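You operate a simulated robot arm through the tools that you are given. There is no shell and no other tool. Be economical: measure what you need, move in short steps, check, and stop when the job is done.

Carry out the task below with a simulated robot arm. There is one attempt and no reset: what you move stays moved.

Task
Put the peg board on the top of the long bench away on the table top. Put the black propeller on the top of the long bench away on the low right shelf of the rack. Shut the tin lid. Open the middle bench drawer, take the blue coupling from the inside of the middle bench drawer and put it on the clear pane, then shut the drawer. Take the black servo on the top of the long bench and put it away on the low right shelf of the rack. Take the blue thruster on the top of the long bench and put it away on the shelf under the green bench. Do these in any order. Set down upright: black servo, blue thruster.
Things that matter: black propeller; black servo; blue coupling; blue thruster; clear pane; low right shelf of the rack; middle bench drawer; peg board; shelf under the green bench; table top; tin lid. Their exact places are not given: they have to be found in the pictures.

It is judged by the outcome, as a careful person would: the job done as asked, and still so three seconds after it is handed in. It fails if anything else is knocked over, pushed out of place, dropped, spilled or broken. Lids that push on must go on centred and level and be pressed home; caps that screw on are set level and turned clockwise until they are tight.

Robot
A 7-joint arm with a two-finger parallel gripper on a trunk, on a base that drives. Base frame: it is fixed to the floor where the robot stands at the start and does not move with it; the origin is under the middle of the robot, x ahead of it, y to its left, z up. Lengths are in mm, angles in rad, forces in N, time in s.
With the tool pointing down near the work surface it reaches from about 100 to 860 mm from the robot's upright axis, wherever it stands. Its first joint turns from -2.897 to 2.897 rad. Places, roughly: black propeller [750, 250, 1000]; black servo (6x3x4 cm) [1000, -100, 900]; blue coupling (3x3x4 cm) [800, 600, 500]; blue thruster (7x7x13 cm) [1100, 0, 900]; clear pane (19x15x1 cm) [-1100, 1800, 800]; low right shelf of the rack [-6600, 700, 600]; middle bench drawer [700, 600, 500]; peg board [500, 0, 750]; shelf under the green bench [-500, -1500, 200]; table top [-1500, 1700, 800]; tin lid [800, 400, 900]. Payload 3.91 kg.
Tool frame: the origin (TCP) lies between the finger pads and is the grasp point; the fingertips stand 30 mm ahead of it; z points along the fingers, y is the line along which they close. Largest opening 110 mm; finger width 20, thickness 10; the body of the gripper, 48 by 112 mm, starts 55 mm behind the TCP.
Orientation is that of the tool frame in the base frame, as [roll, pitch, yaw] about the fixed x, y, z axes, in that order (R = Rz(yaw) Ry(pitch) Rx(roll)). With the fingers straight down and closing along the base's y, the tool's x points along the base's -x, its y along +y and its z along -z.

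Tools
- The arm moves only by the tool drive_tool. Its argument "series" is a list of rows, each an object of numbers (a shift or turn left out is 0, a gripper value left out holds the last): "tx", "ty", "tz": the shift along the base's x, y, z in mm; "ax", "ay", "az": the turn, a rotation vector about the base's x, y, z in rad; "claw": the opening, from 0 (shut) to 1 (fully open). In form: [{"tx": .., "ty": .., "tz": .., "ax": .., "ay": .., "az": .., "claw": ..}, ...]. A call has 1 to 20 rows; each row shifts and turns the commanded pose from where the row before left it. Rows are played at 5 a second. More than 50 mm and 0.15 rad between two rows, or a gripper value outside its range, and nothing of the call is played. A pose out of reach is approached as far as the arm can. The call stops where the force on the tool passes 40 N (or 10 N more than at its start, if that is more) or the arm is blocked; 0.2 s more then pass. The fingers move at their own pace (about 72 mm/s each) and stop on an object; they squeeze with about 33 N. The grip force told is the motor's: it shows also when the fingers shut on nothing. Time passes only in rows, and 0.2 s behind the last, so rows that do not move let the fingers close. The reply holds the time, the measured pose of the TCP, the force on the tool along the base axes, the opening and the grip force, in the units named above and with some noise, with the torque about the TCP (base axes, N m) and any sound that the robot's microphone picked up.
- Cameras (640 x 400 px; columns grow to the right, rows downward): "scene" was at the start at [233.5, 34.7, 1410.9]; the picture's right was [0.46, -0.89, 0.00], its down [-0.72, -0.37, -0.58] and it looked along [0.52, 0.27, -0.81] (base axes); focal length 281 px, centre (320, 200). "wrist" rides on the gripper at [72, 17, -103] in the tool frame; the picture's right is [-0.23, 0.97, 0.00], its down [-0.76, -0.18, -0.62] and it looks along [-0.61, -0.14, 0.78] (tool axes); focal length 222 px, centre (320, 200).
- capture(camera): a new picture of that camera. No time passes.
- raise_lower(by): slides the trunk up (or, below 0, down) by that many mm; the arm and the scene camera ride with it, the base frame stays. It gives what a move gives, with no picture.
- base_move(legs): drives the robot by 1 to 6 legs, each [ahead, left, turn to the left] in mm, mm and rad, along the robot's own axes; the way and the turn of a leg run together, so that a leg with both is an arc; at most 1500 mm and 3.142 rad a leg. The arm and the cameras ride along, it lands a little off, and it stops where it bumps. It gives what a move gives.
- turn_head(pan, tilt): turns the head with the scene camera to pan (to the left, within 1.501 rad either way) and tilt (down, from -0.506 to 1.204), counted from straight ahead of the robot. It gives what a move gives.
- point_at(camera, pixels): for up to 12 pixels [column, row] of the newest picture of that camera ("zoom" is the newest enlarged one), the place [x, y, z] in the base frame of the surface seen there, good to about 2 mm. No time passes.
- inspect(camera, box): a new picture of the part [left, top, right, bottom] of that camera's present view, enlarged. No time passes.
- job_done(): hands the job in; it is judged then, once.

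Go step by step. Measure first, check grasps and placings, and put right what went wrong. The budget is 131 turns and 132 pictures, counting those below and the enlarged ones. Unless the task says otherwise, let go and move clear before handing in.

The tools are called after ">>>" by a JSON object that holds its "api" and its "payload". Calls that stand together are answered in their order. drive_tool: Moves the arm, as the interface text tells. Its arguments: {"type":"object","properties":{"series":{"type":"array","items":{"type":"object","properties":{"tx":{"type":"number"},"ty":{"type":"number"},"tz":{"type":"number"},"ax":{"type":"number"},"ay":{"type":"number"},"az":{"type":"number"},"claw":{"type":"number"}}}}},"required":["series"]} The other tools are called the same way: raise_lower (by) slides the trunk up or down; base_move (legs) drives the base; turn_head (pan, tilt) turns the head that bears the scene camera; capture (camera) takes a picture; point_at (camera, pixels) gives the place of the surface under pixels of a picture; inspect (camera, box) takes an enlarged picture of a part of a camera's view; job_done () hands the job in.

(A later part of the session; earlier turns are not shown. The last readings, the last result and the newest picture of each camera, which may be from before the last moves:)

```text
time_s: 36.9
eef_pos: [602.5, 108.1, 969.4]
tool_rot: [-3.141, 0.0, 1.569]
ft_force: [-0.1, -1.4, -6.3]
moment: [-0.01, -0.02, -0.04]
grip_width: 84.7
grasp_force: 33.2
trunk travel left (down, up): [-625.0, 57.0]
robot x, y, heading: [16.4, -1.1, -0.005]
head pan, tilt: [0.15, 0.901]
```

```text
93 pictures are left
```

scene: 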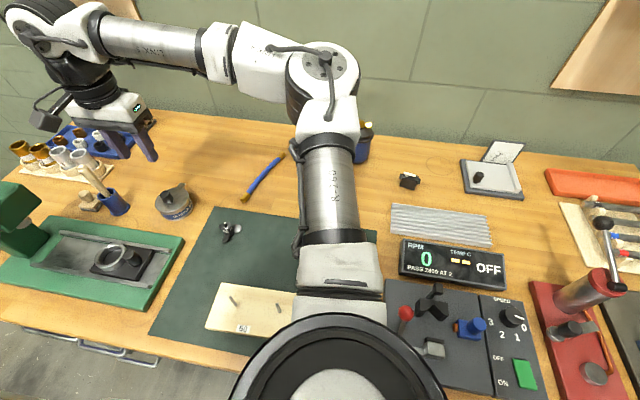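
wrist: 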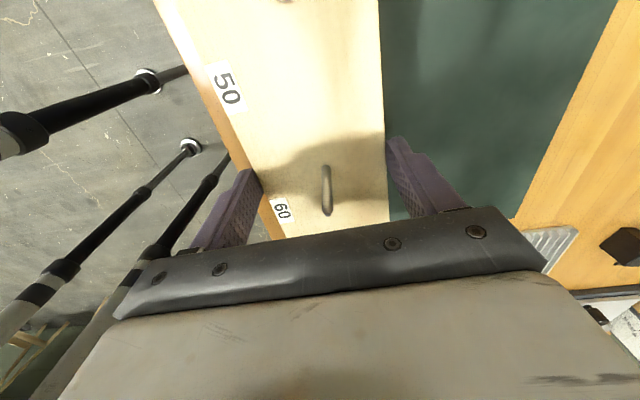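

The peg board is held (84.7 mm, 6 N weight). I'll lift it high, back away, turn towards the table and look.

>>> {"api": "drive_tool", "payload": {"series": [{"tz": 45}, {"tz": 45}, {}]}}

>>> {"api": "base_move", "payload": {"legs": [[-500, 0, 0], [0, 0, 2.2]]}}

>>> {"api": "turn_head", "payload": {"pan": 0.0, "tilt": 0.3}}

>>> {"api": "capture", "payload": {"camera": "scene"}}

>>> {"api": "turn_head", "payload": {"pan": 0.5, "tilt": 0.3}}

>>> {"api": "capture", "payload": {"camera": "scene"}}

```text
time_s: 37.6
eef_pos: [602.4, 108.2, 1060.6]
tool_rot: [-3.141, 0.0, 1.571]
ft_force: [0.7, -0.3, -5.6]
moment: [0.02, 0.01, 0.0]
grip_width: 84.7
grasp_force: 32.9
trunk travel left (down, up): [-625.0, 57.0]
robot x, y, heading: [17.3, 0.2, -0.0]
head pan, tilt: [0.15, 0.901]
```

```text
time_s: 46.0
eef_pos: [-917.4, 404.8, 1061.2]
tool_rot: [3.141, 0.0, -2.496]
ft_force: [0.7, -0.4, -6.1]
moment: [-0.01, 0.04, -0.01]
grip_width: 85.1
grasp_force: 33.3
trunk travel left (down, up): [-625.0, 57.0]
robot x, y, heading: [-477.6, -0.2, 2.212]
head pan, tilt: [0.15, 0.901]
```

```text
time_s: 47.0
eef_pos: [-915.7, 404.8, 1059.6]
tool_rot: [3.14, 0.001, -2.498]
ft_force: [-0.4, 0.0, -5.3]
moment: [-0.01, 0.0, 0.0]
grip_width: 84.8
grasp_force: 33.0
trunk travel left (down, up): [-625.0, 57.0]
robot x, y, heading: [-476.3, 0.8, 2.214]
head pan, tilt: [0.0, 0.3]
```

```text
92 pictures are left
```

scene: 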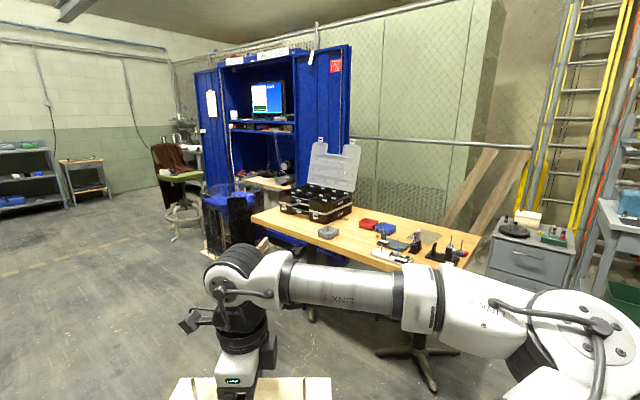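

```text
time_s: 47.9
eef_pos: [-916.4, 406.1, 1059.3]
tool_rot: [3.14, 0.0, -2.497]
ft_force: [0.0, 0.7, -6.1]
moment: [-0.01, -0.01, 0.01]
grip_width: 84.8
grasp_force: 33.2
trunk travel left (down, up): [-625.0, 57.0]
robot x, y, heading: [-477.1, -1.0, 2.211]
head pan, tilt: [0.499, 0.3]
```

```text
91 pictures are left
```

scene: 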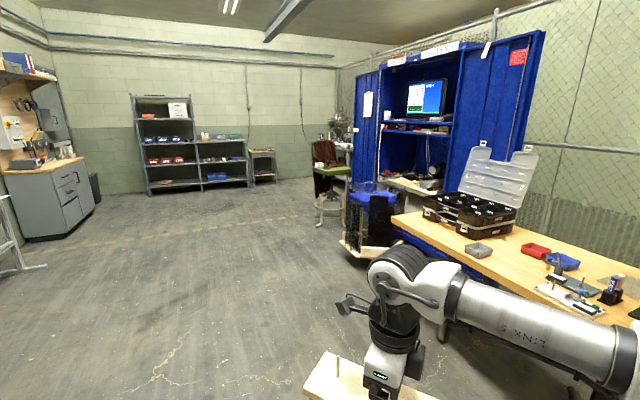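

The rack is visible at (135–250, 95–192) and the table at right. I'll zoom into both and measure.

>>> {"api": "inspect", "payload": {"camera": "scene", "box": [120, 80, 288, 200]}}

>>> {"api": "point_at", "payload": {"camera": "zoom", "pixels": [[400, 300], [400, 335], [350, 395], [400, 390], [450, 385], [350, 280], [480, 275], [395, 240], [310, 405]]}}

>>> {"api": "inspect", "payload": {"camera": "scene", "box": [380, 180, 640, 342]}}

>>> {"api": "point_at", "payload": {"camera": "zoom", "pixels": [[60, 110], [150, 220], [240, 160], [330, 230], [430, 295], [490, 290], [560, 290], [600, 260], [100, 160], [260, 215], [450, 260], [620, 210]]}}

```text
3.33 times, centred on (204, 140) of scene
```

zoom: 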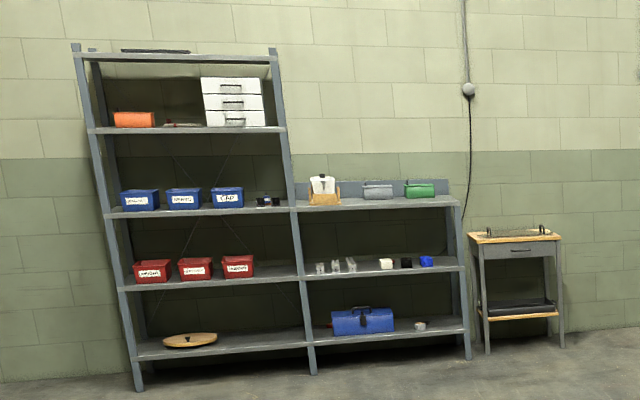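

```text
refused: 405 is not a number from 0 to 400
```

```text
2.46 times, centred on (510, 261) of scene
```

zoom: 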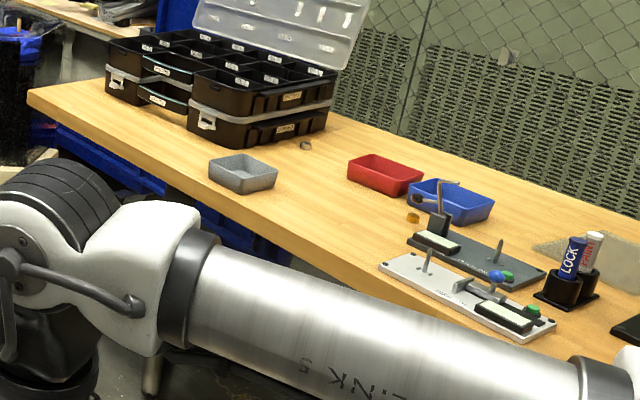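

```text
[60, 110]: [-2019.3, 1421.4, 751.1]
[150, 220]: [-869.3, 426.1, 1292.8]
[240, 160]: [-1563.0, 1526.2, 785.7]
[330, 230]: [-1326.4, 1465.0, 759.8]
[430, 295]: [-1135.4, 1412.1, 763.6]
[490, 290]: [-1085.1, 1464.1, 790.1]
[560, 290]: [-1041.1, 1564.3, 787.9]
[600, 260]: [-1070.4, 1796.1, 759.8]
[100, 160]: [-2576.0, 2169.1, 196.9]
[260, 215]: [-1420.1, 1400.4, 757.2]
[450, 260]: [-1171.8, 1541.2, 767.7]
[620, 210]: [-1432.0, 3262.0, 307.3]
```

I'll measure the rack shelf heights.

>>> {"api": "inspect", "payload": {"camera": "scene", "box": [190, 120, 260, 195]}}

>>> {"api": "point_at", "payload": {"camera": "zoom", "pixels": [[150, 150], [250, 145], [150, 235], [250, 232], [300, 225], [200, 320], [250, 315], [320, 310], [330, 375], [140, 245]]}}

```text
5.33 times, centred on (225, 158) of scene
```

zoom: 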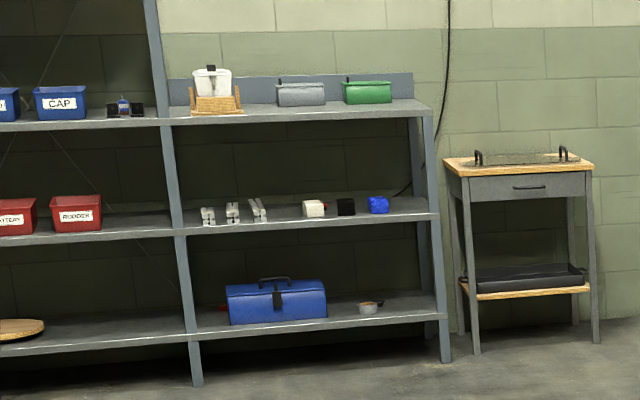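

```text
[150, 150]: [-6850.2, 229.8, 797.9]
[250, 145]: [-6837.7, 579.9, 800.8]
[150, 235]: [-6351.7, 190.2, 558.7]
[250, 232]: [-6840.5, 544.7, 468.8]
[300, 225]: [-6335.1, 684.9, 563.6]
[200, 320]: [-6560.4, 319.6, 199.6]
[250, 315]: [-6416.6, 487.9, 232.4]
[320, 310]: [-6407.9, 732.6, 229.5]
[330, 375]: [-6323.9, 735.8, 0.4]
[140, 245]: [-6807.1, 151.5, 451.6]
```

The low right shelf is the one at z≈570 (front x≈−6335, y≈200–950), and the table top is at z≈757. I'll drive to face the table's free front strip around x≈−1370.

>>> {"api": "base_move", "payload": {"legs": [[0, 0, -0.641], [650, 785, 0]]}}

>>> {"api": "turn_head", "payload": {"pan": -0.1, "tilt": 0.75}}

>>> {"api": "capture", "payload": {"camera": "scene"}}

```text
time_s: 56.2
eef_pos: [-1366.2, 1231.9, 1059.7]
tool_rot: [-3.141, 0.001, 3.134]
ft_force: [0.2, 0.3, -6.2]
moment: [-0.01, 0.0, 0.01]
grip_width: 84.6
grasp_force: 32.8
trunk travel left (down, up): [-625.0, 57.0]
robot x, y, heading: [-1259.6, 643.6, 1.565]
head pan, tilt: [0.499, 0.3]
```

```text
time_s: 57.2
eef_pos: [-1366.0, 1230.8, 1059.3]
tool_rot: [3.141, 0.001, 3.132]
ft_force: [-0.6, 0.0, -5.9]
moment: [0.0, -0.02, -0.02]
grip_width: 84.7
grasp_force: 32.9
trunk travel left (down, up): [-625.0, 57.0]
robot x, y, heading: [-1258.3, 642.9, 1.56]
head pan, tilt: [-0.099, 0.75]
```

```text
87 pictures are left
```

scene: 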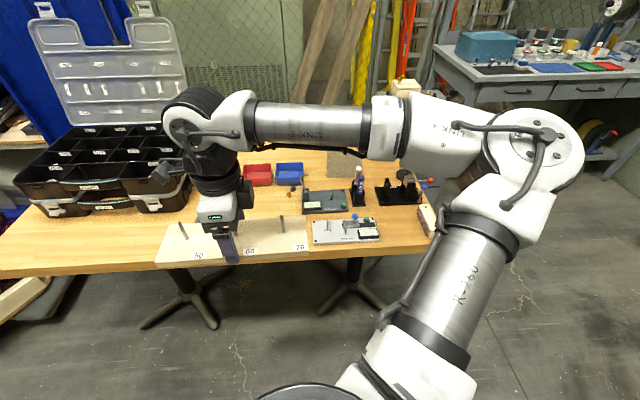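

I'll measure the free strip and neighbouring items.

>>> {"api": "point_at", "payload": {"camera": "scene", "pixels": [[20, 265], [150, 235], [150, 265], [320, 258], [313, 235], [330, 220], [300, 195], [258, 215], [60, 215], [180, 210], [420, 245], [290, 210]]}}

>>> {"api": "capture", "payload": {"camera": "wrist"}}

```text
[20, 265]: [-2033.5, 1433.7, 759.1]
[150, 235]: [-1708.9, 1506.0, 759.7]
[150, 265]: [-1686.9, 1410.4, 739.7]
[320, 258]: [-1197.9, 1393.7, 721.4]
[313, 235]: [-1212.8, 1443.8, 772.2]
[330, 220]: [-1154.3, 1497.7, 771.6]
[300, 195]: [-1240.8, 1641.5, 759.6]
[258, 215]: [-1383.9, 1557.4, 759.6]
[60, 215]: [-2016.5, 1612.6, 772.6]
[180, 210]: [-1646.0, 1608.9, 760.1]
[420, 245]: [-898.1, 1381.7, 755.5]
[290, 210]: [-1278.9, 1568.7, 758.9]
```

```text
86 pictures are left
```

wrist: 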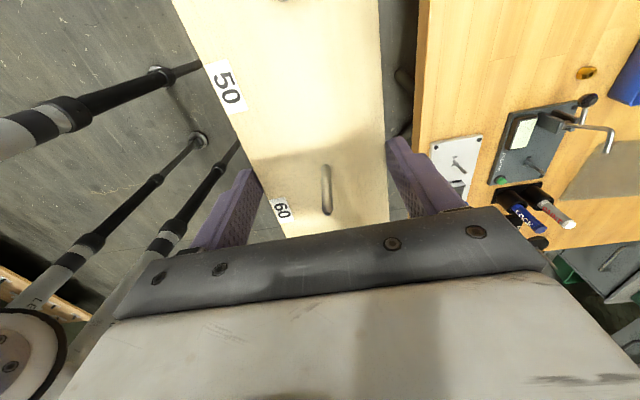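

The strip at x −1980…−1640, y 1400–1580 (z 759.5) is clear, left of the grey bin. I'll drive so the board is above (−1790,1480).

>>> {"api": "base_move", "payload": {"legs": [[0, 424, 0], [249, 0, 0]]}}

>>> {"api": "capture", "payload": {"camera": "scene"}}

```text
time_s: 62.5
eef_pos: [-1782.2, 1486.9, 1058.3]
tool_rot: [-3.141, 0.0, 3.133]
ft_force: [-0.2, 0.3, -6.6]
moment: [-0.03, 0.02, -0.01]
grip_width: 84.6
grasp_force: 32.7
trunk travel left (down, up): [-625.0, 57.0]
robot x, y, heading: [-1679.8, 897.7, 1.556]
head pan, tilt: [-0.099, 0.75]
```

```text
85 pictures are left
```

scene: 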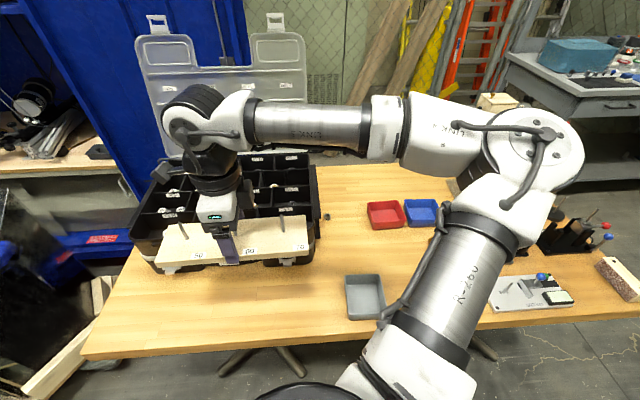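

>>> {"api": "point_at", "payload": {"camera": "scene", "pixels": [[190, 275], [300, 275], [345, 310], [160, 300], [240, 320], [300, 300], [100, 340], [135, 265], [318, 240], [350, 280]]}}

```text
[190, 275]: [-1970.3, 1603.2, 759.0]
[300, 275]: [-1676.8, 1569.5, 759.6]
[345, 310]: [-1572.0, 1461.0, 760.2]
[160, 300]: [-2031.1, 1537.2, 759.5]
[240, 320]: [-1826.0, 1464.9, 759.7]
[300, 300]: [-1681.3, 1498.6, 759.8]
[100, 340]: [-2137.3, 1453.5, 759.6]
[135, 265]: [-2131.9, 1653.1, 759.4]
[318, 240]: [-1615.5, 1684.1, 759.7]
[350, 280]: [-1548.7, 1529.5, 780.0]
```

The spot is clear (case front at y≈1600, bin from x≈−1575). I'll lower the trunk 150 mm and then bring the board down.

>>> {"api": "raise_lower", "payload": {"by": -150}}

>>> {"api": "drive_tool", "payload": {"series": [{"ty": -8, "az": 0.008}, {"tz": -45}, {"tz": -40}, {"tz": -20}, {}]}}

>>> {"api": "capture", "payload": {"camera": "scene"}}

```text
time_s: 64.2
eef_pos: [-1782.6, 1485.7, 908.8]
tool_rot: [3.14, 0.0, 3.13]
ft_force: [0.7, 0.1, -6.6]
moment: [-0.01, -0.03, 0.0]
grip_width: 84.8
grasp_force: 33.2
trunk travel left (down, up): [-475.0, 207.0]
robot x, y, heading: [-1680.1, 897.1, 1.556]
head pan, tilt: [-0.099, 0.75]
```

```text
time_s: 65.4
eef_pos: [-1780.0, 1477.1, 804.3]
tool_rot: [3.141, 0.001, 3.14]
ft_force: [0.1, 0.7, -5.7]
moment: [0.0, -0.02, -0.01]
grip_width: 84.8
grasp_force: 33.1
trunk travel left (down, up): [-475.0, 207.0]
robot x, y, heading: [-1680.6, 900.8, 1.56]
head pan, tilt: [-0.099, 0.75]
```

```text
84 pictures are left
```

scene: 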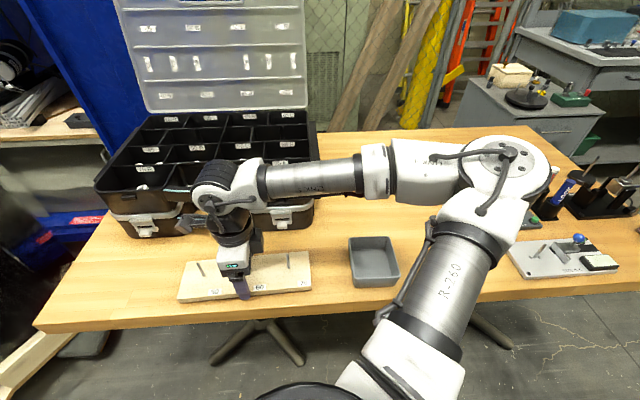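

The board hovers about 10 mm over a clear spot. I'll lower until contact, release and lift.

>>> {"api": "drive_tool", "payload": {"series": [{"tz": -4}, {"tz": -3}, {"tz": -3}, {}]}}

>>> {"api": "drive_tool", "payload": {"series": [{"claw": 0.85}, {"claw": 1.0}, {}, {"tz": 20}, {"tz": 45}, {"tz": 45}, {}]}}

>>> {"api": "capture", "payload": {"camera": "scene"}}

```text
time_s: 66.4
eef_pos: [-1782.2, 1477.2, 796.6]
tool_rot: [3.137, -0.001, 3.138]
ft_force: [1.7, 3.3, 25.0]
moment: [-0.29, -0.43, -0.05]
grip_width: 84.8
grasp_force: 33.3
trunk travel left (down, up): [-475.0, 207.0]
robot x, y, heading: [-1679.1, 897.9, 1.559]
head pan, tilt: [-0.099, 0.75]
```

```text
time_s: 68.0
eef_pos: [-1782.3, 1476.3, 904.7]
tool_rot: [3.14, 0.0, 3.14]
ft_force: [-0.8, -0.8, -0.5]
moment: [-0.01, 0.0, 0.0]
grip_width: 110.3
grasp_force: 0.1
trunk travel left (down, up): [-475.0, 207.0]
robot x, y, heading: [-1681.1, 896.9, 1.56]
head pan, tilt: [-0.099, 0.75]
```

```text
83 pictures are left
```

scene: 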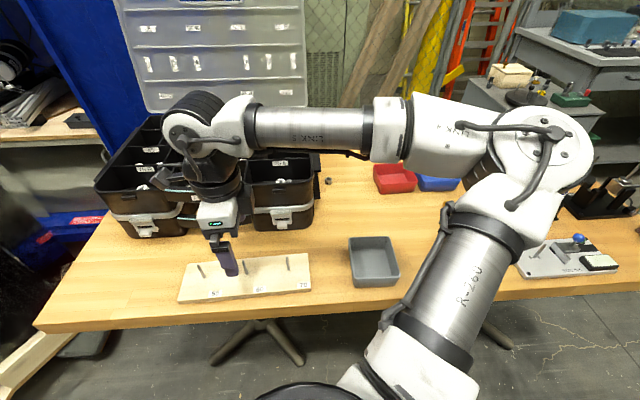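

The peg board rests on the table. Next the drawer: I'll back off, turn to the bench and park in front of the blue drawers to look.

>>> {"api": "base_move", "payload": {"legs": [[-320, 0, 0], [0, 0, -1.56], [1280, 0, 0]]}}

>>> {"api": "turn_head", "payload": {"pan": 0.25, "tilt": 0.65}}

>>> {"api": "capture", "payload": {"camera": "scene"}}

```text
time_s: 80.1
eef_pos: [176.0, 679.8, 903.8]
tool_rot: [-3.141, 0.001, 1.573]
ft_force: [1.3, -0.2, 0.1]
moment: [0.06, 0.03, 0.0]
grip_width: 110.1
grasp_force: 0.1
trunk travel left (down, up): [-475.0, 207.0]
robot x, y, heading: [-403.9, 573.4, -0.006]
head pan, tilt: [-0.099, 0.75]
```

```text
time_s: 80.9
eef_pos: [174.2, 679.4, 903.8]
tool_rot: [-3.141, 0.0, 1.574]
ft_force: [-0.2, 0.0, 0.9]
moment: [-0.01, -0.05, -0.06]
grip_width: 110.0
grasp_force: 0.2
trunk travel left (down, up): [-475.0, 207.0]
robot x, y, heading: [-404.3, 572.8, -0.004]
head pan, tilt: [0.25, 0.649]
```

```text
82 pictures are left
```

scene: 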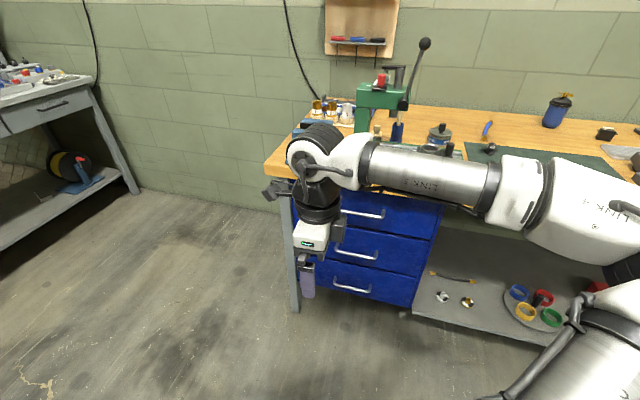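

>>> {"api": "inspect", "payload": {"camera": "scene", "box": [290, 180, 450, 310]}}

>>> {"api": "point_at", "payload": {"camera": "zoom", "pixels": [[195, 288], [270, 308], [345, 315], [300, 306], [230, 303], [300, 330], [250, 118], [380, 150], [250, 445], [570, 120]]}}

```text
3.08 times, centred on (370, 245) of scene
```

zoom: 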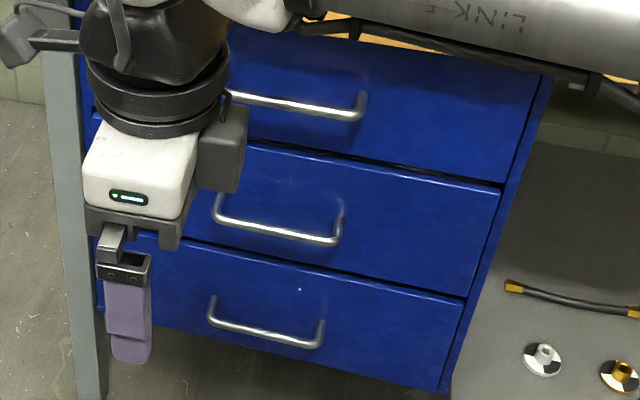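

```text
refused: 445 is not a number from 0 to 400
```

>>> {"api": "inspect", "payload": {"camera": "scene", "box": [330, 220, 400, 270]}}

>>> {"api": "point_at", "payload": {"camera": "scene", "pixels": [[345, 210], [400, 265], [310, 200]]}}

```text
8.00 times, centred on (365, 245) of scene
```

zoom: 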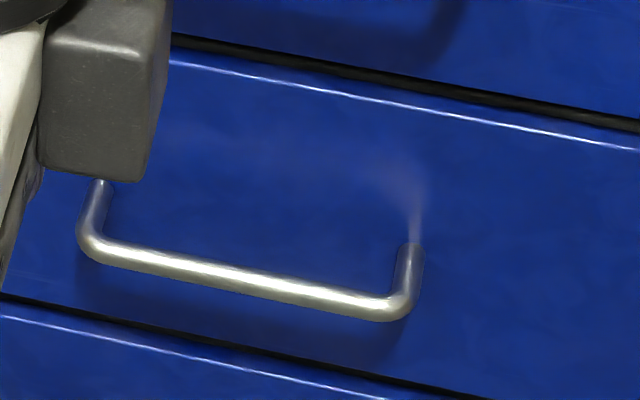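

```text
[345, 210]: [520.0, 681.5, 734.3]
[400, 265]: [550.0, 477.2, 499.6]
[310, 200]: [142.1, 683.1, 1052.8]
```

>>> {"api": "point_at", "payload": {"camera": "zoom", "pixels": [[130, 251], [200, 268], [270, 284], [340, 299], [90, 230], [405, 290], [415, 250], [100, 185], [300, 200], [400, 85], [300, 310]]}}

```text
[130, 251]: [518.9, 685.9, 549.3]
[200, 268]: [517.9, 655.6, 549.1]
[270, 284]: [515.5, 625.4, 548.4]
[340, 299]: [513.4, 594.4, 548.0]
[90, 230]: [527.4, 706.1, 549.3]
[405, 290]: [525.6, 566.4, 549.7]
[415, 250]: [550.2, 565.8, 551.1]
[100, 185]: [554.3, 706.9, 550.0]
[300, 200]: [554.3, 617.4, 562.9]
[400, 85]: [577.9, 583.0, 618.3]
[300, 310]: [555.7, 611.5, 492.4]
```

The middle handle bar is at x≈518, y 566–706, z≈548, face at x≈553. I'll lower the trunk, turn the tool horizontal (closing vertically) and come up to it.

>>> {"api": "raise_lower", "payload": {"by": -400}}

>>> {"api": "drive_tool", "payload": {"series": [{"ay": -0.143, "tx": 15, "ty": -4, "tz": 4}, {"ay": -0.143, "tx": 15, "ty": -4, "tz": 4}, {"ay": -0.143, "tx": 15, "ty": -4, "tz": 4}, {"ay": -0.143, "tx": 15, "ty": -4, "tz": 4}, {"ay": -0.143, "tx": 15, "ty": -4, "tz": 4}, {"ay": -0.143, "tx": 20, "ty": -4, "tz": 4}, {"ay": -0.143, "tx": 20, "ty": -4, "tz": 4}, {"ay": -0.143, "tx": 20, "ty": -4, "tz": 4}, {"ay": -0.143, "tx": 20, "ty": -4, "tz": 4}, {"ay": -0.143, "tx": 20, "ty": -4, "tz": 4}, {"ay": -0.141, "tx": 20, "ty": -4, "tz": 4}, {"claw": 0.6}, {}]}}

>>> {"api": "capture", "payload": {"camera": "wrist"}}

>>> {"api": "capture", "payload": {"camera": "scene"}}

```text
time_s: 84.8
eef_pos: [174.6, 679.9, 504.6]
tool_rot: [-3.141, 0.001, 1.574]
ft_force: [-0.1, -0.9, -0.1]
moment: [-0.01, 0.01, -0.02]
grip_width: 109.9
grasp_force: 0.1
trunk travel left (down, up): [-75.0, 607.0]
robot x, y, heading: [-403.0, 574.9, -0.01]
head pan, tilt: [0.25, 0.649]
```

```text
time_s: 87.5
eef_pos: [349.6, 639.7, 544.4]
tool_rot: [1.712, 0.002, 1.571]
ft_force: [0.2, 0.7, 0.3]
moment: [0.01, 0.0, 0.0]
grip_width: 65.9
grasp_force: 0.1
out of reach, approached as far as the arm can: row 11
trunk travel left (down, up): [-75.0, 607.0]
robot x, y, heading: [-402.1, 578.7, -0.005]
head pan, tilt: [0.25, 0.649]
```

```text
79 pictures are left
```

wrist: 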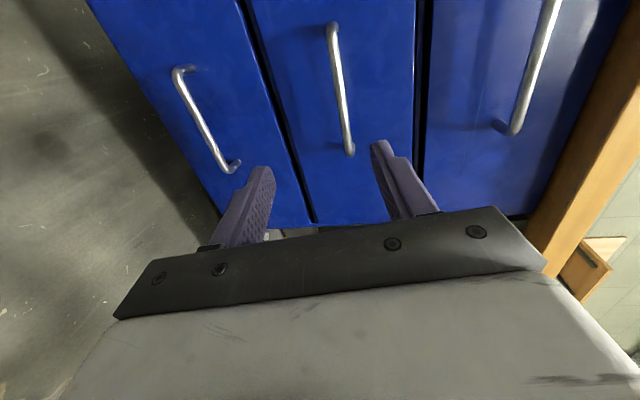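

```text
78 pictures are left
```

scene: 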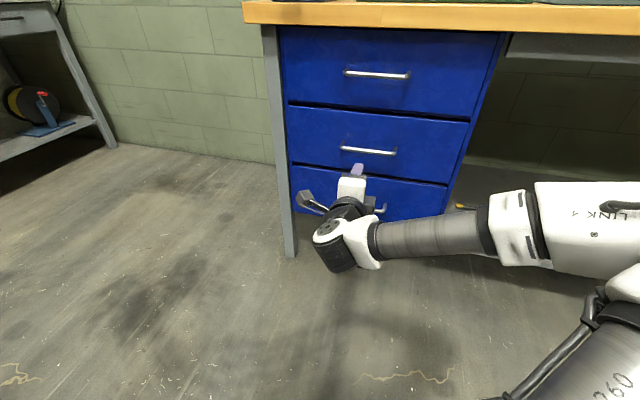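

The tool is nearly level in front of the middle drawer. I'll advance 110 mm and check the alignment.

>>> {"api": "drive_tool", "payload": {"series": [{"tx": 40, "tz": 3}, {"tx": 40, "tz": 2}, {"tx": 30}, {}]}}

>>> {"api": "capture", "payload": {"camera": "wrist"}}

```text
time_s: 88.5
eef_pos: [456.9, 640.9, 549.9]
tool_rot: [1.714, 0.004, 1.569]
ft_force: [-0.8, 0.6, -0.7]
moment: [0.0, -0.02, -0.01]
grip_width: 66.1
grasp_force: 0.2
trunk travel left (down, up): [-75.0, 607.0]
robot x, y, heading: [-401.2, 578.3, -0.005]
head pan, tilt: [0.25, 0.649]
```

```text
77 pictures are left
```

wrist: 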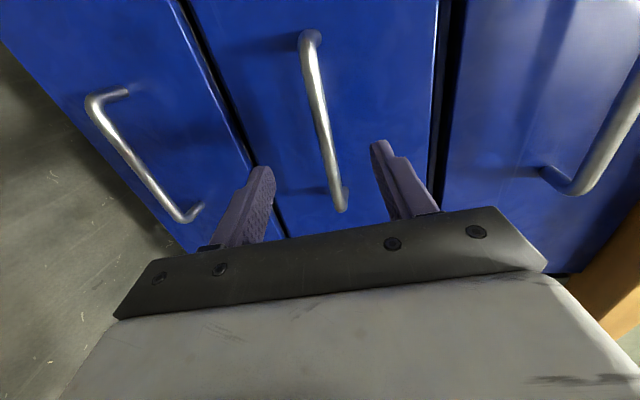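

The bar lies between the fingers. I'll advance 50 mm, close on it, and check the grip.

>>> {"api": "drive_tool", "payload": {"series": [{"tx": 30}, {"tx": 20}, {}, {"claw": 0}, {}, {}, {}]}}

>>> {"api": "capture", "payload": {"camera": "wrist"}}

```text
time_s: 90.2
eef_pos: [508.9, 640.4, 547.4]
tool_rot: [1.718, 0.005, 1.571]
ft_force: [-5.5, -0.6, -13.5]
moment: [0.54, 0.16, -0.1]
grip_width: 11.6
grasp_force: 45.4
trunk travel left (down, up): [-75.0, 607.0]
robot x, y, heading: [-402.2, 576.5, -0.004]
head pan, tilt: [0.25, 0.649]
```

```text
76 pictures are left
```

wrist: 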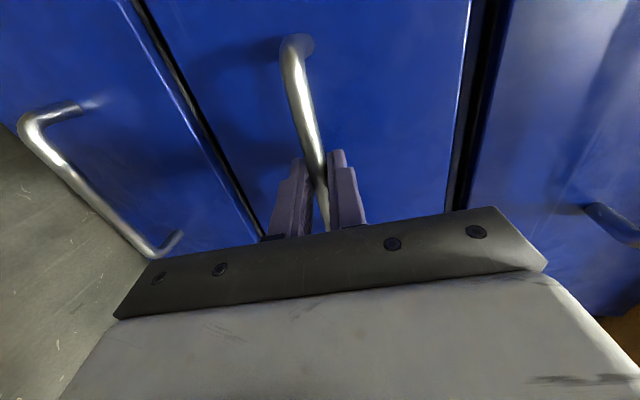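

The bar is gripped (11.6 mm). I'll pull the drawer 150 mm with the arm and check.

>>> {"api": "drive_tool", "payload": {"series": [{"tx": -15, "tz": 1}, {"tx": -25}, {"tx": -25}, {"tx": -25}, {"tx": -30}, {"tx": -30}, {}]}}

>>> {"api": "capture", "payload": {"camera": "scene"}}

```text
time_s: 91.6
eef_pos: [356.2, 645.3, 546.7]
tool_rot: [1.723, -0.002, 1.587]
ft_force: [-1.4, 1.2, -8.6]
moment: [0.45, 0.15, -0.49]
grip_width: 11.4
grasp_force: 45.3
trunk travel left (down, up): [-75.0, 607.0]
robot x, y, heading: [-404.9, 573.6, -0.004]
head pan, tilt: [0.25, 0.649]
stopped in row 7: the force on the tool passed its limit at 43 N (the readings are from after the stop); the commanded pose is now the measured one
```

```text
75 pictures are left
```

scene: 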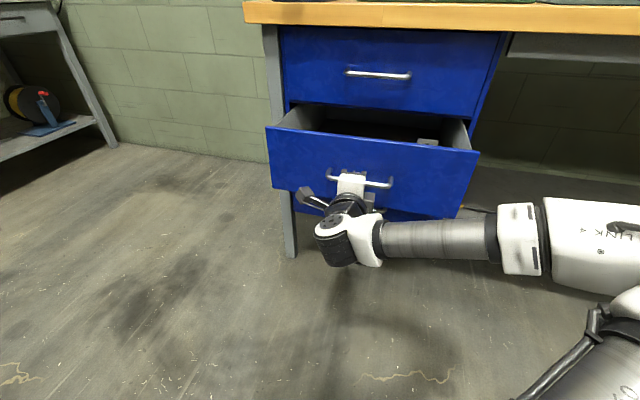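

The drawer opened about 150 mm and force rose. I'll see whether it gives further.

>>> {"api": "drive_tool", "payload": {"series": [{"tx": -6}, {"tx": -8}, {"tx": -8}, {}]}}

>>> {"api": "inspect", "payload": {"camera": "scene", "box": [260, 90, 490, 220]}}

>>> {"api": "point_at", "payload": {"camera": "zoom", "pixels": [[465, 132], [480, 150], [330, 130], [250, 110], [50, 110], [590, 180], [400, 90], [560, 100], [300, 190]]}}

```text
time_s: 92.6
eef_pos: [333.7, 645.3, 546.3]
tool_rot: [1.72, 0.001, 1.59]
ft_force: [0.8, 10.9, -13.6]
moment: [0.58, 0.15, -0.22]
grip_width: 11.7
grasp_force: 44.6
trunk travel left (down, up): [-75.0, 607.0]
robot x, y, heading: [-404.3, 576.4, -0.007]
head pan, tilt: [0.25, 0.649]
```

```text
2.78 times, centred on (375, 155) of scene
```

zoom: 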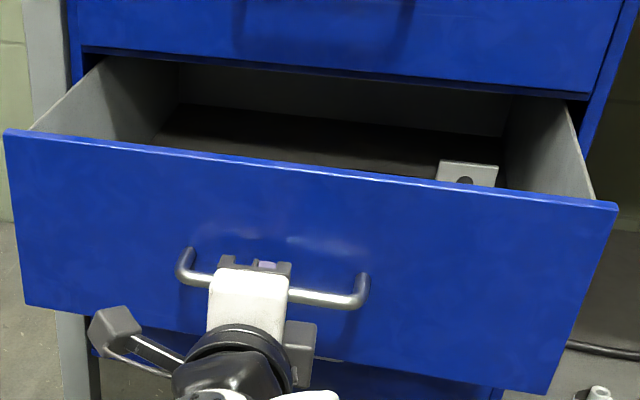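

```text
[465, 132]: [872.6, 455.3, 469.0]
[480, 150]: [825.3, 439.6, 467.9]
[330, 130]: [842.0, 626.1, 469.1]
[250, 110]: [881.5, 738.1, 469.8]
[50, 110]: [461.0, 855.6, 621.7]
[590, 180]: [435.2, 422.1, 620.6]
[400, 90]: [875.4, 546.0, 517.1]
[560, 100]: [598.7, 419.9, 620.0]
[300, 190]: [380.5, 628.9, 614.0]
```

It still slides. I'll pull another 150 mm by backing the base, then look inside.

>>> {"api": "base_move", "payload": {"legs": [[-150, 0, 0]]}}

>>> {"api": "capture", "payload": {"camera": "scene"}}

```text
time_s: 94.0
eef_pos: [196.3, 651.1, 545.9]
tool_rot: [1.724, 0.0, 1.603]
ft_force: [0.4, 1.0, -2.1]
moment: [0.5, -0.02, 0.0]
grip_width: 11.8
grasp_force: 45.2
trunk travel left (down, up): [-75.0, 607.0]
robot x, y, heading: [-542.0, 580.0, -0.006]
head pan, tilt: [0.25, 0.649]
stopped in leg 1: the force on the tool passed its limit at 41 N (the readings are from after the stop); the commanded pose is now the measured one
```

```text
73 pictures are left
```

scene: 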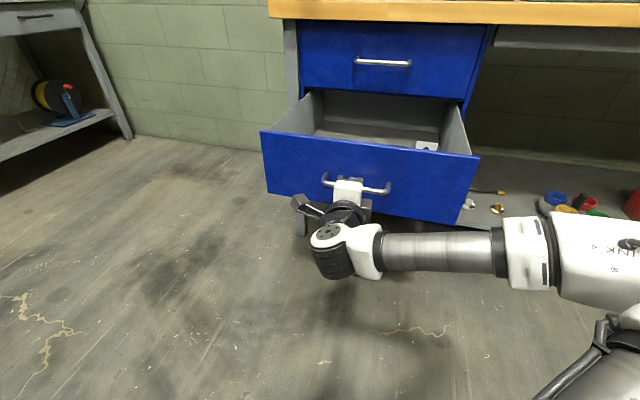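

The drawer is about 310 mm open. I'll release, back off, raise the trunk and look inside.

>>> {"api": "drive_tool", "payload": {"series": [{"claw": 0.6}, {}, {"tx": -40}, {"tx": -30}, {}]}}

>>> {"api": "raise_lower", "payload": {"by": 400}}

>>> {"api": "capture", "payload": {"camera": "scene"}}

```text
time_s: 95.2
eef_pos: [164.4, 664.0, 550.5]
tool_rot: [1.721, 0.0, 1.603]
ft_force: [0.8, 0.5, 0.4]
moment: [-0.02, -0.02, 0.02]
grip_width: 66.3
grasp_force: 0.1
out of reach, approached as far as the arm can: row 3, 4
trunk travel left (down, up): [-75.0, 607.0]
robot x, y, heading: [-541.6, 576.3, -0.003]
head pan, tilt: [0.25, 0.649]
```

```text
time_s: 99.0
eef_pos: [163.5, 663.5, 951.2]
tool_rot: [1.722, 0.001, 1.602]
ft_force: [-0.1, -0.2, -0.1]
moment: [-0.01, 0.02, 0.0]
grip_width: 65.9
grasp_force: 0.2
trunk travel left (down, up): [-475.0, 207.0]
robot x, y, heading: [-540.2, 577.5, 0.001]
head pan, tilt: [0.25, 0.649]
```

```text
72 pictures are left
```

scene: 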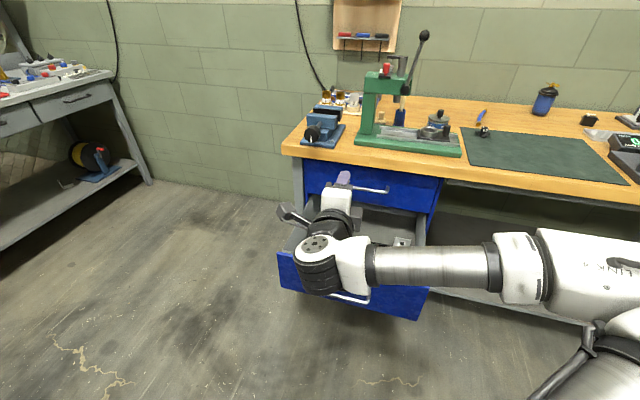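

Released clear of the bar. I'll turn the tool downwards and move over the drawer to look in with the wrist camera.

>>> {"api": "drive_tool", "payload": {"series": [{"ay": 0.142}, {"ay": 0.142}, {"ay": 0.142}, {"ay": 0.142}, {"ay": 0.142}, {"ay": 0.142}, {"ay": 0.142}, {"ay": 0.142}, {"ay": 0.142}, {"ay": 0.142}, {"tx": 40, "ty": 20}, {"tx": 40, "ty": 20}, {}]}}

>>> {"api": "capture", "payload": {"camera": "wrist"}}

>>> {"api": "capture", "payload": {"camera": "scene"}}

```text
time_s: 101.8
eef_pos: [244.4, 705.1, 948.5]
tool_rot: [-3.141, -0.031, 1.573]
ft_force: [0.5, 0.1, 0.0]
moment: [0.0, -0.01, 0.0]
grip_width: 66.0
grasp_force: 0.0
trunk travel left (down, up): [-475.0, 207.0]
robot x, y, heading: [-537.9, 575.8, -0.0]
head pan, tilt: [0.25, 0.649]
```

```text
71 pictures are left
```

wrist: 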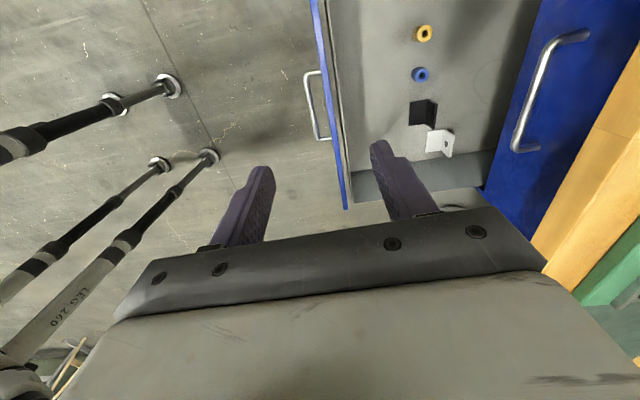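

```text
70 pictures are left
```

scene: 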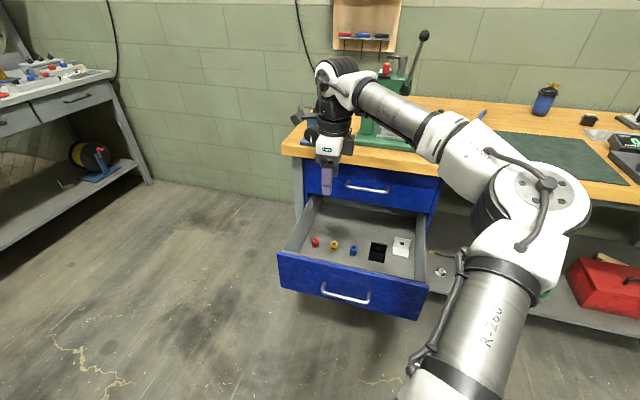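

The blue coupling shows at (353,251) in the scene view. I'll zoom and measure it.

>>> {"api": "inspect", "payload": {"camera": "scene", "box": [325, 230, 389, 270]}}

>>> {"api": "point_at", "payload": {"camera": "zoom", "pixels": [[285, 170], [280, 185], [285, 210], [310, 190], [85, 165], [330, 320], [100, 300], [520, 180], [280, 250]]}}

>>> {"api": "inspect", "payload": {"camera": "wrist", "box": [390, 10, 460, 130]}}

>>> {"api": "point_at", "payload": {"camera": "wrist", "pixels": [[420, 75], [425, 33], [419, 70], [419, 80], [413, 75], [425, 74]]}}

```text
10.00 times, centred on (357, 250) of scene
```

zoom: 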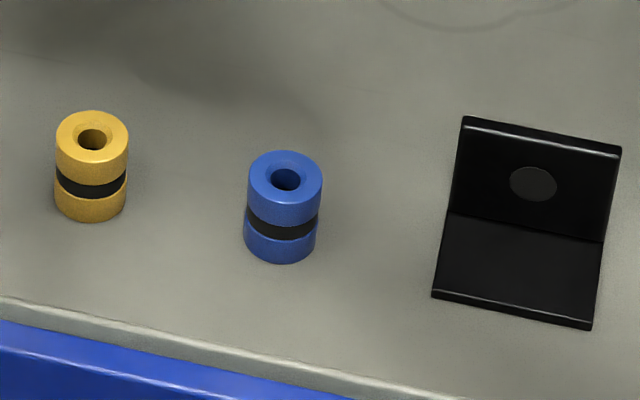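

```text
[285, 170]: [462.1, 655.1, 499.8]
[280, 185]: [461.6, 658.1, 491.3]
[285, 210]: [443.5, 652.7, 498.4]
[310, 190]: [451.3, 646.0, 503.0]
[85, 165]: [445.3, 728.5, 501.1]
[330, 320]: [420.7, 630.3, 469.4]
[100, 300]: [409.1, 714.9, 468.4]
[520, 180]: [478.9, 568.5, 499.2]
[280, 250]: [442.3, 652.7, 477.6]
```

```text
3.33 times, centred on (425, 70) of wrist
```

zoom: 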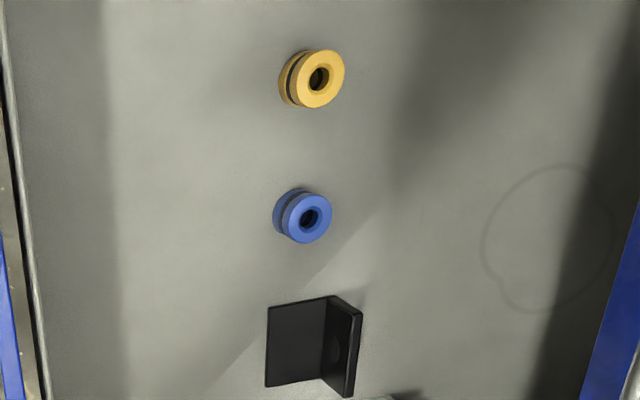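

```text
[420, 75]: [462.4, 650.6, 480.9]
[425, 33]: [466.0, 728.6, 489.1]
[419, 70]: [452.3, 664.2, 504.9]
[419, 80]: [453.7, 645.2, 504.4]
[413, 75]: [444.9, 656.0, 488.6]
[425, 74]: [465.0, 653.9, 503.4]
```

The coupling stands at (454,654), z 469–504, with a bracket at y≈605 beside it. I'll retract, turn the tool so it closes along y with a forward tilt of 0.4 rad, and drive the base nearer.

>>> {"api": "drive_tool", "payload": {"series": [{"tx": -30, "az": 0.143, "claw": 0.45}, {"tx": -30, "az": 0.143}, {"tx": -30, "az": 0.143}, {"tx": -30, "az": 0.143}, {"tx": -30, "az": 0.143}, {"az": 0.143}, {"az": 0.143}, {"az": 0.143}, {"az": 0.143}, {"az": 0.143}, {"az": 0.141}, {"ay": -0.13}, {"ay": -0.13}, {"ay": -0.14}, {}]}}

>>> {"api": "base_move", "payload": {"legs": [[250, 0, 0]]}}

```text
time_s: 105.0
eef_pos: [93.9, 703.9, 951.3]
tool_rot: [-3.14, 0.37, -3.138]
ft_force: [0.4, 0.4, 0.5]
moment: [0.0, -0.03, -0.03]
grip_width: 49.4
grasp_force: 0.0
trunk travel left (down, up): [-475.0, 207.0]
robot x, y, heading: [-537.7, 578.2, -0.007]
head pan, tilt: [0.25, 0.649]
```

```text
time_s: 106.8
eef_pos: [339.3, 702.3, 950.7]
tool_rot: [-3.14, 0.369, -3.135]
ft_force: [0.2, -0.2, 0.7]
moment: [0.01, -0.01, 0.02]
grip_width: 49.6
grasp_force: 0.1
trunk travel left (down, up): [-475.0, 207.0]
robot x, y, heading: [-291.8, 576.0, -0.005]
head pan, tilt: [0.25, 0.649]
```

Now I'll shift over the coupling and lower the trunk 380 mm straight down.

>>> {"api": "drive_tool", "payload": {"series": [{"tx": 40, "ty": -20}, {"tx": 40, "ty": -20}, {"tx": 29, "ty": -8}, {}]}}

>>> {"api": "raise_lower", "payload": {"by": -380}}

>>> {"api": "capture", "payload": {"camera": "wrist"}}

```text
time_s: 107.8
eef_pos: [447.5, 654.1, 950.0]
tool_rot: [-3.14, 0.37, -3.137]
ft_force: [0.1, 0.4, 0.3]
moment: [0.0, 0.0, 0.02]
grip_width: 49.6
grasp_force: 0.0
trunk travel left (down, up): [-475.0, 207.0]
robot x, y, heading: [-295.0, 575.3, -0.001]
head pan, tilt: [0.25, 0.649]
```

```text
time_s: 111.5
eef_pos: [447.8, 653.8, 570.4]
tool_rot: [-3.14, 0.37, -3.138]
ft_force: [0.6, -0.3, 1.3]
moment: [0.01, 0.01, 0.07]
grip_width: 49.6
grasp_force: 0.1
trunk travel left (down, up): [-95.0, 587.0]
robot x, y, heading: [-294.3, 578.7, 0.001]
head pan, tilt: [0.25, 0.649]
```

```text
67 pictures are left
```

wrist: 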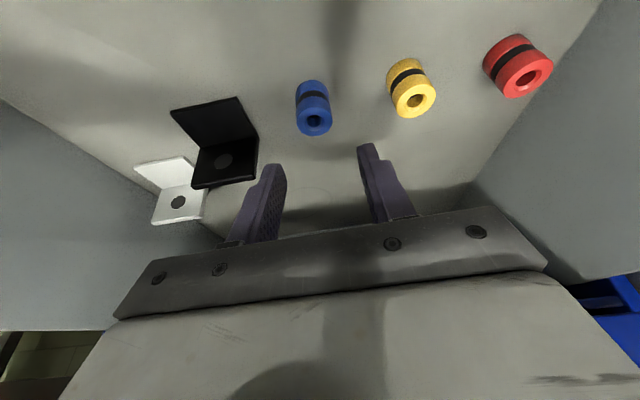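

The coupling (314,110) is lined up between the fingertips. I'll descend 40 mm and check once more.

>>> {"api": "drive_tool", "payload": {"series": [{"tz": -25}, {"tz": -20}, {}]}}

>>> {"api": "capture", "payload": {"camera": "wrist"}}

>>> {"api": "point_at", "payload": {"camera": "wrist", "pixels": [[315, 155], [315, 135]]}}

```text
time_s: 112.3
eef_pos: [447.3, 653.7, 524.4]
tool_rot: [-3.14, 0.372, -3.139]
ft_force: [-0.1, -0.4, -0.2]
moment: [-0.01, 0.0, -0.02]
grip_width: 49.7
grasp_force: 0.0
trunk travel left (down, up): [-95.0, 587.0]
robot x, y, heading: [-293.4, 578.1, -0.002]
head pan, tilt: [0.25, 0.649]
```

```text
66 pictures are left
```

wrist: 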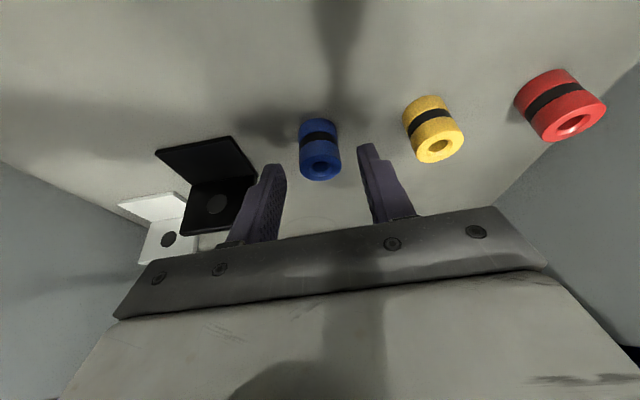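

```text
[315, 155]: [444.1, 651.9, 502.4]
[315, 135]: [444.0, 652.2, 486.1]
```

Clear of the bracket. I'll lower the last 18 mm, close, and lift 45 mm.

>>> {"api": "drive_tool", "payload": {"series": [{"tz": -18}, {}, {"claw": 0}, {}, {}, {"tz": 20}, {"tz": 30}, {}]}}

>>> {"api": "capture", "payload": {"camera": "wrist"}}

```text
time_s: 114.1
eef_pos: [448.0, 654.9, 556.4]
tool_rot: [-3.14, 0.369, -3.136]
ft_force: [-0.2, 0.9, -0.9]
moment: [0.0, -0.04, -0.01]
grip_width: 23.6
grasp_force: 33.4
trunk travel left (down, up): [-95.0, 587.0]
robot x, y, heading: [-291.0, 581.2, -0.003]
head pan, tilt: [0.25, 0.649]
```

```text
65 pictures are left
```

wrist: 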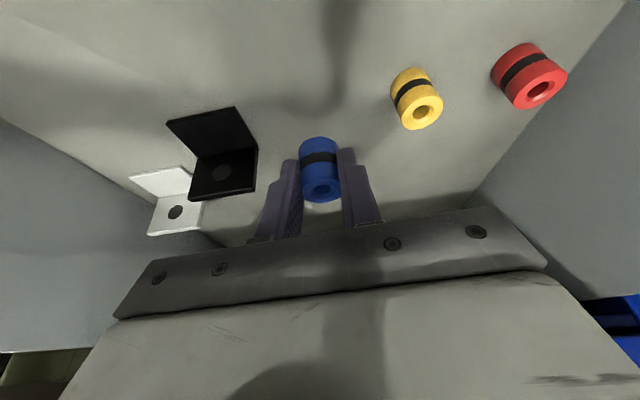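

The coupling is held (23.6 mm). I'll raise the trunk, back away, and drive to face the table near the clear pane.

>>> {"api": "raise_lower", "payload": {"by": 450}}

>>> {"api": "base_move", "payload": {"legs": [[-410, 0, 0], [0, 0, 1.571], [300, 300, 0]]}}

>>> {"api": "turn_head", "payload": {"pan": -0.05, "tilt": 0.6}}

>>> {"api": "capture", "payload": {"camera": "scene"}}

```text
refused: 450 is not a number from -400 to 400
```

```text
time_s: 115.4
eef_pos: [347.0, 650.9, 567.6]
tool_rot: [3.126, 0.395, 3.118]
ft_force: [2.0, -1.5, 13.9]
moment: [0.28, 1.72, 0.12]
grip_width: 23.3
grasp_force: 32.9
trunk travel left (down, up): [-95.0, 587.0]
robot x, y, heading: [-401.5, 576.7, -0.004]
head pan, tilt: [0.25, 0.649]
stopped in leg 1: the force on the tool passed its limit at 115 N (the readings are from after the stop); the commanded pose is now the measured one
```

```text
time_s: 116.2
eef_pos: [347.0, 651.2, 567.1]
tool_rot: [3.129, 0.394, 3.117]
ft_force: [1.9, -1.2, 21.0]
moment: [0.38, 2.58, 0.19]
grip_width: 23.0
grasp_force: 32.9
trunk travel left (down, up): [-95.0, 587.0]
robot x, y, heading: [-400.5, 576.5, -0.004]
head pan, tilt: [-0.051, 0.6]
```

```text
64 pictures are left
```

scene: 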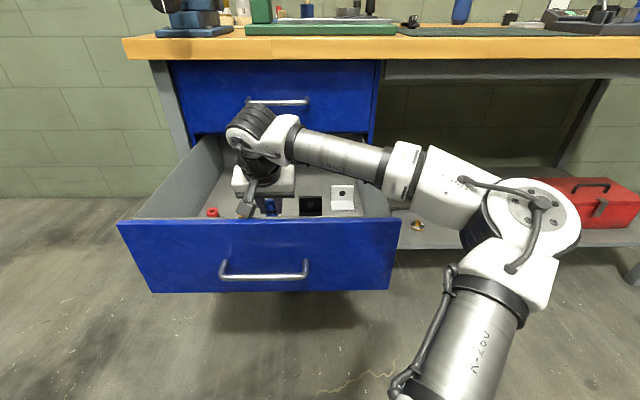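

My raise was refused (limit 400) and the base move ran with the hand still in the drawer; it stopped against the front panel. I'll move forward off the panel, then raise and check everything.

>>> {"api": "drive_tool", "payload": {"series": [{"tx": 20}, {"tx": 20}, {}]}}

>>> {"api": "raise_lower", "payload": {"by": 400}}

>>> {"api": "turn_head", "payload": {"pan": 0.1, "tilt": 0.65}}

>>> {"api": "capture", "payload": {"camera": "scene"}}

>>> {"api": "capture", "payload": {"camera": "wrist"}}

```text
time_s: 117.0
eef_pos: [388.4, 649.7, 566.7]
tool_rot: [3.126, 0.395, 3.117]
ft_force: [-0.1, -14.8, 24.1]
moment: [1.11, 2.77, 1.7]
grip_width: 23.1
grasp_force: 32.7
trunk travel left (down, up): [-95.0, 587.0]
robot x, y, heading: [-399.6, 574.2, -0.002]
head pan, tilt: [-0.051, 0.6]
```

```text
time_s: 120.9
eef_pos: [388.9, 651.6, 964.5]
tool_rot: [3.126, 0.394, 3.119]
ft_force: [0.1, 1.1, -0.5]
moment: [-0.01, 0.02, -0.04]
grip_width: 23.1
grasp_force: 33.1
trunk travel left (down, up): [-495.0, 187.0]
robot x, y, heading: [-407.5, 576.5, -0.002]
head pan, tilt: [-0.051, 0.6]
```

```text
time_s: 121.6
eef_pos: [388.0, 650.7, 966.1]
tool_rot: [3.128, 0.392, 3.119]
ft_force: [-0.2, -0.2, -0.7]
moment: [0.02, -0.03, 0.03]
grip_width: 23.1
grasp_force: 32.9
trunk travel left (down, up): [-495.0, 187.0]
robot x, y, heading: [-403.6, 576.8, -0.005]
head pan, tilt: [0.099, 0.649]
```

```text
63 pictures are left
```

scene: 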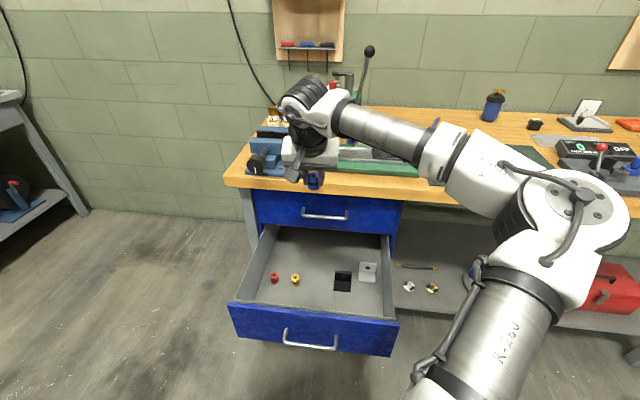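

```text
62 pictures are left
```

wrist: 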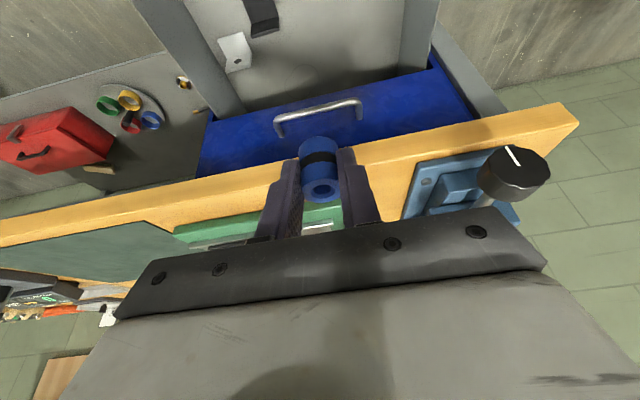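

No harm: the coupling is still held and the drawer's other contents still stand. Now I'll drive to the table.

>>> {"api": "base_move", "payload": {"legs": [[-300, 0, 0], [0, 0, 1.571], [330, 300, 0]]}}

>>> {"api": "turn_head", "payload": {"pan": -0.05, "tilt": 0.6}}

>>> {"api": "capture", "payload": {"camera": "scene"}}

```text
time_s: 130.1
eef_pos: [-1093.0, 1688.4, 964.0]
tool_rot: [3.127, 0.394, -1.574]
ft_force: [-0.6, -0.2, 0.1]
moment: [0.0, 0.03, 0.03]
grip_width: 23.4
grasp_force: 32.4
trunk travel left (down, up): [-495.0, 187.0]
robot x, y, heading: [-1003.1, 901.2, 1.588]
head pan, tilt: [0.099, 0.649]
```

```text
time_s: 130.8
eef_pos: [-1093.0, 1688.1, 964.9]
tool_rot: [3.129, 0.393, -1.575]
ft_force: [0.5, 0.6, 0.2]
moment: [-0.02, 0.01, -0.03]
grip_width: 23.4
grasp_force: 32.6
trunk travel left (down, up): [-495.0, 187.0]
robot x, y, heading: [-1001.8, 902.6, 1.589]
head pan, tilt: [-0.051, 0.6]
```

```text
61 pictures are left
```

scene: 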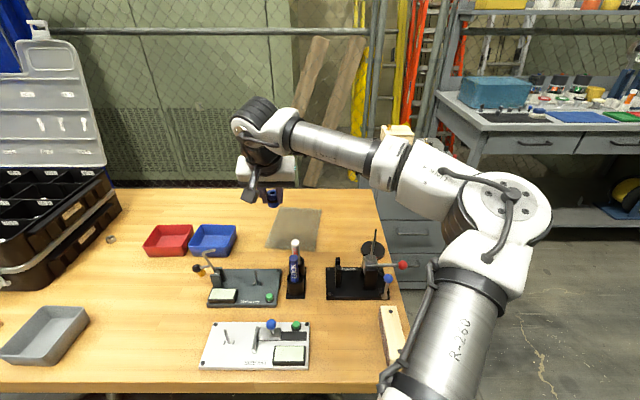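

>>> {"api": "point_at", "payload": {"camera": "scene", "pixels": [[276, 208], [321, 210], [267, 248], [317, 250], [295, 228], [295, 243], [296, 290], [210, 255], [232, 230]]}}

>>> {"api": "capture", "payload": {"camera": "wrist"}}

```text
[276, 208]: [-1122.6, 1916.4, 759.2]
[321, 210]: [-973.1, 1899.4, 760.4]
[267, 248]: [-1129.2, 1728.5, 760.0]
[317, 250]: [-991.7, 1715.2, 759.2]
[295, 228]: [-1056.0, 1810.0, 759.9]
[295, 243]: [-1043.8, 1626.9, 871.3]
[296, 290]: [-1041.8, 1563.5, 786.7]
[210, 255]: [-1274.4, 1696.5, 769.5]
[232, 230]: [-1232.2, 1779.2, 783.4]
```

```text
60 pictures are left
```

wrist: 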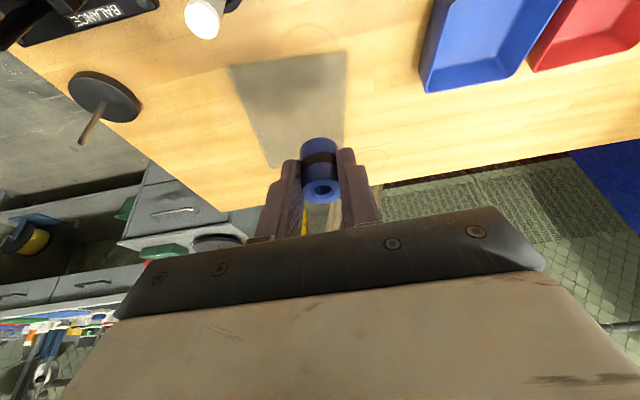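

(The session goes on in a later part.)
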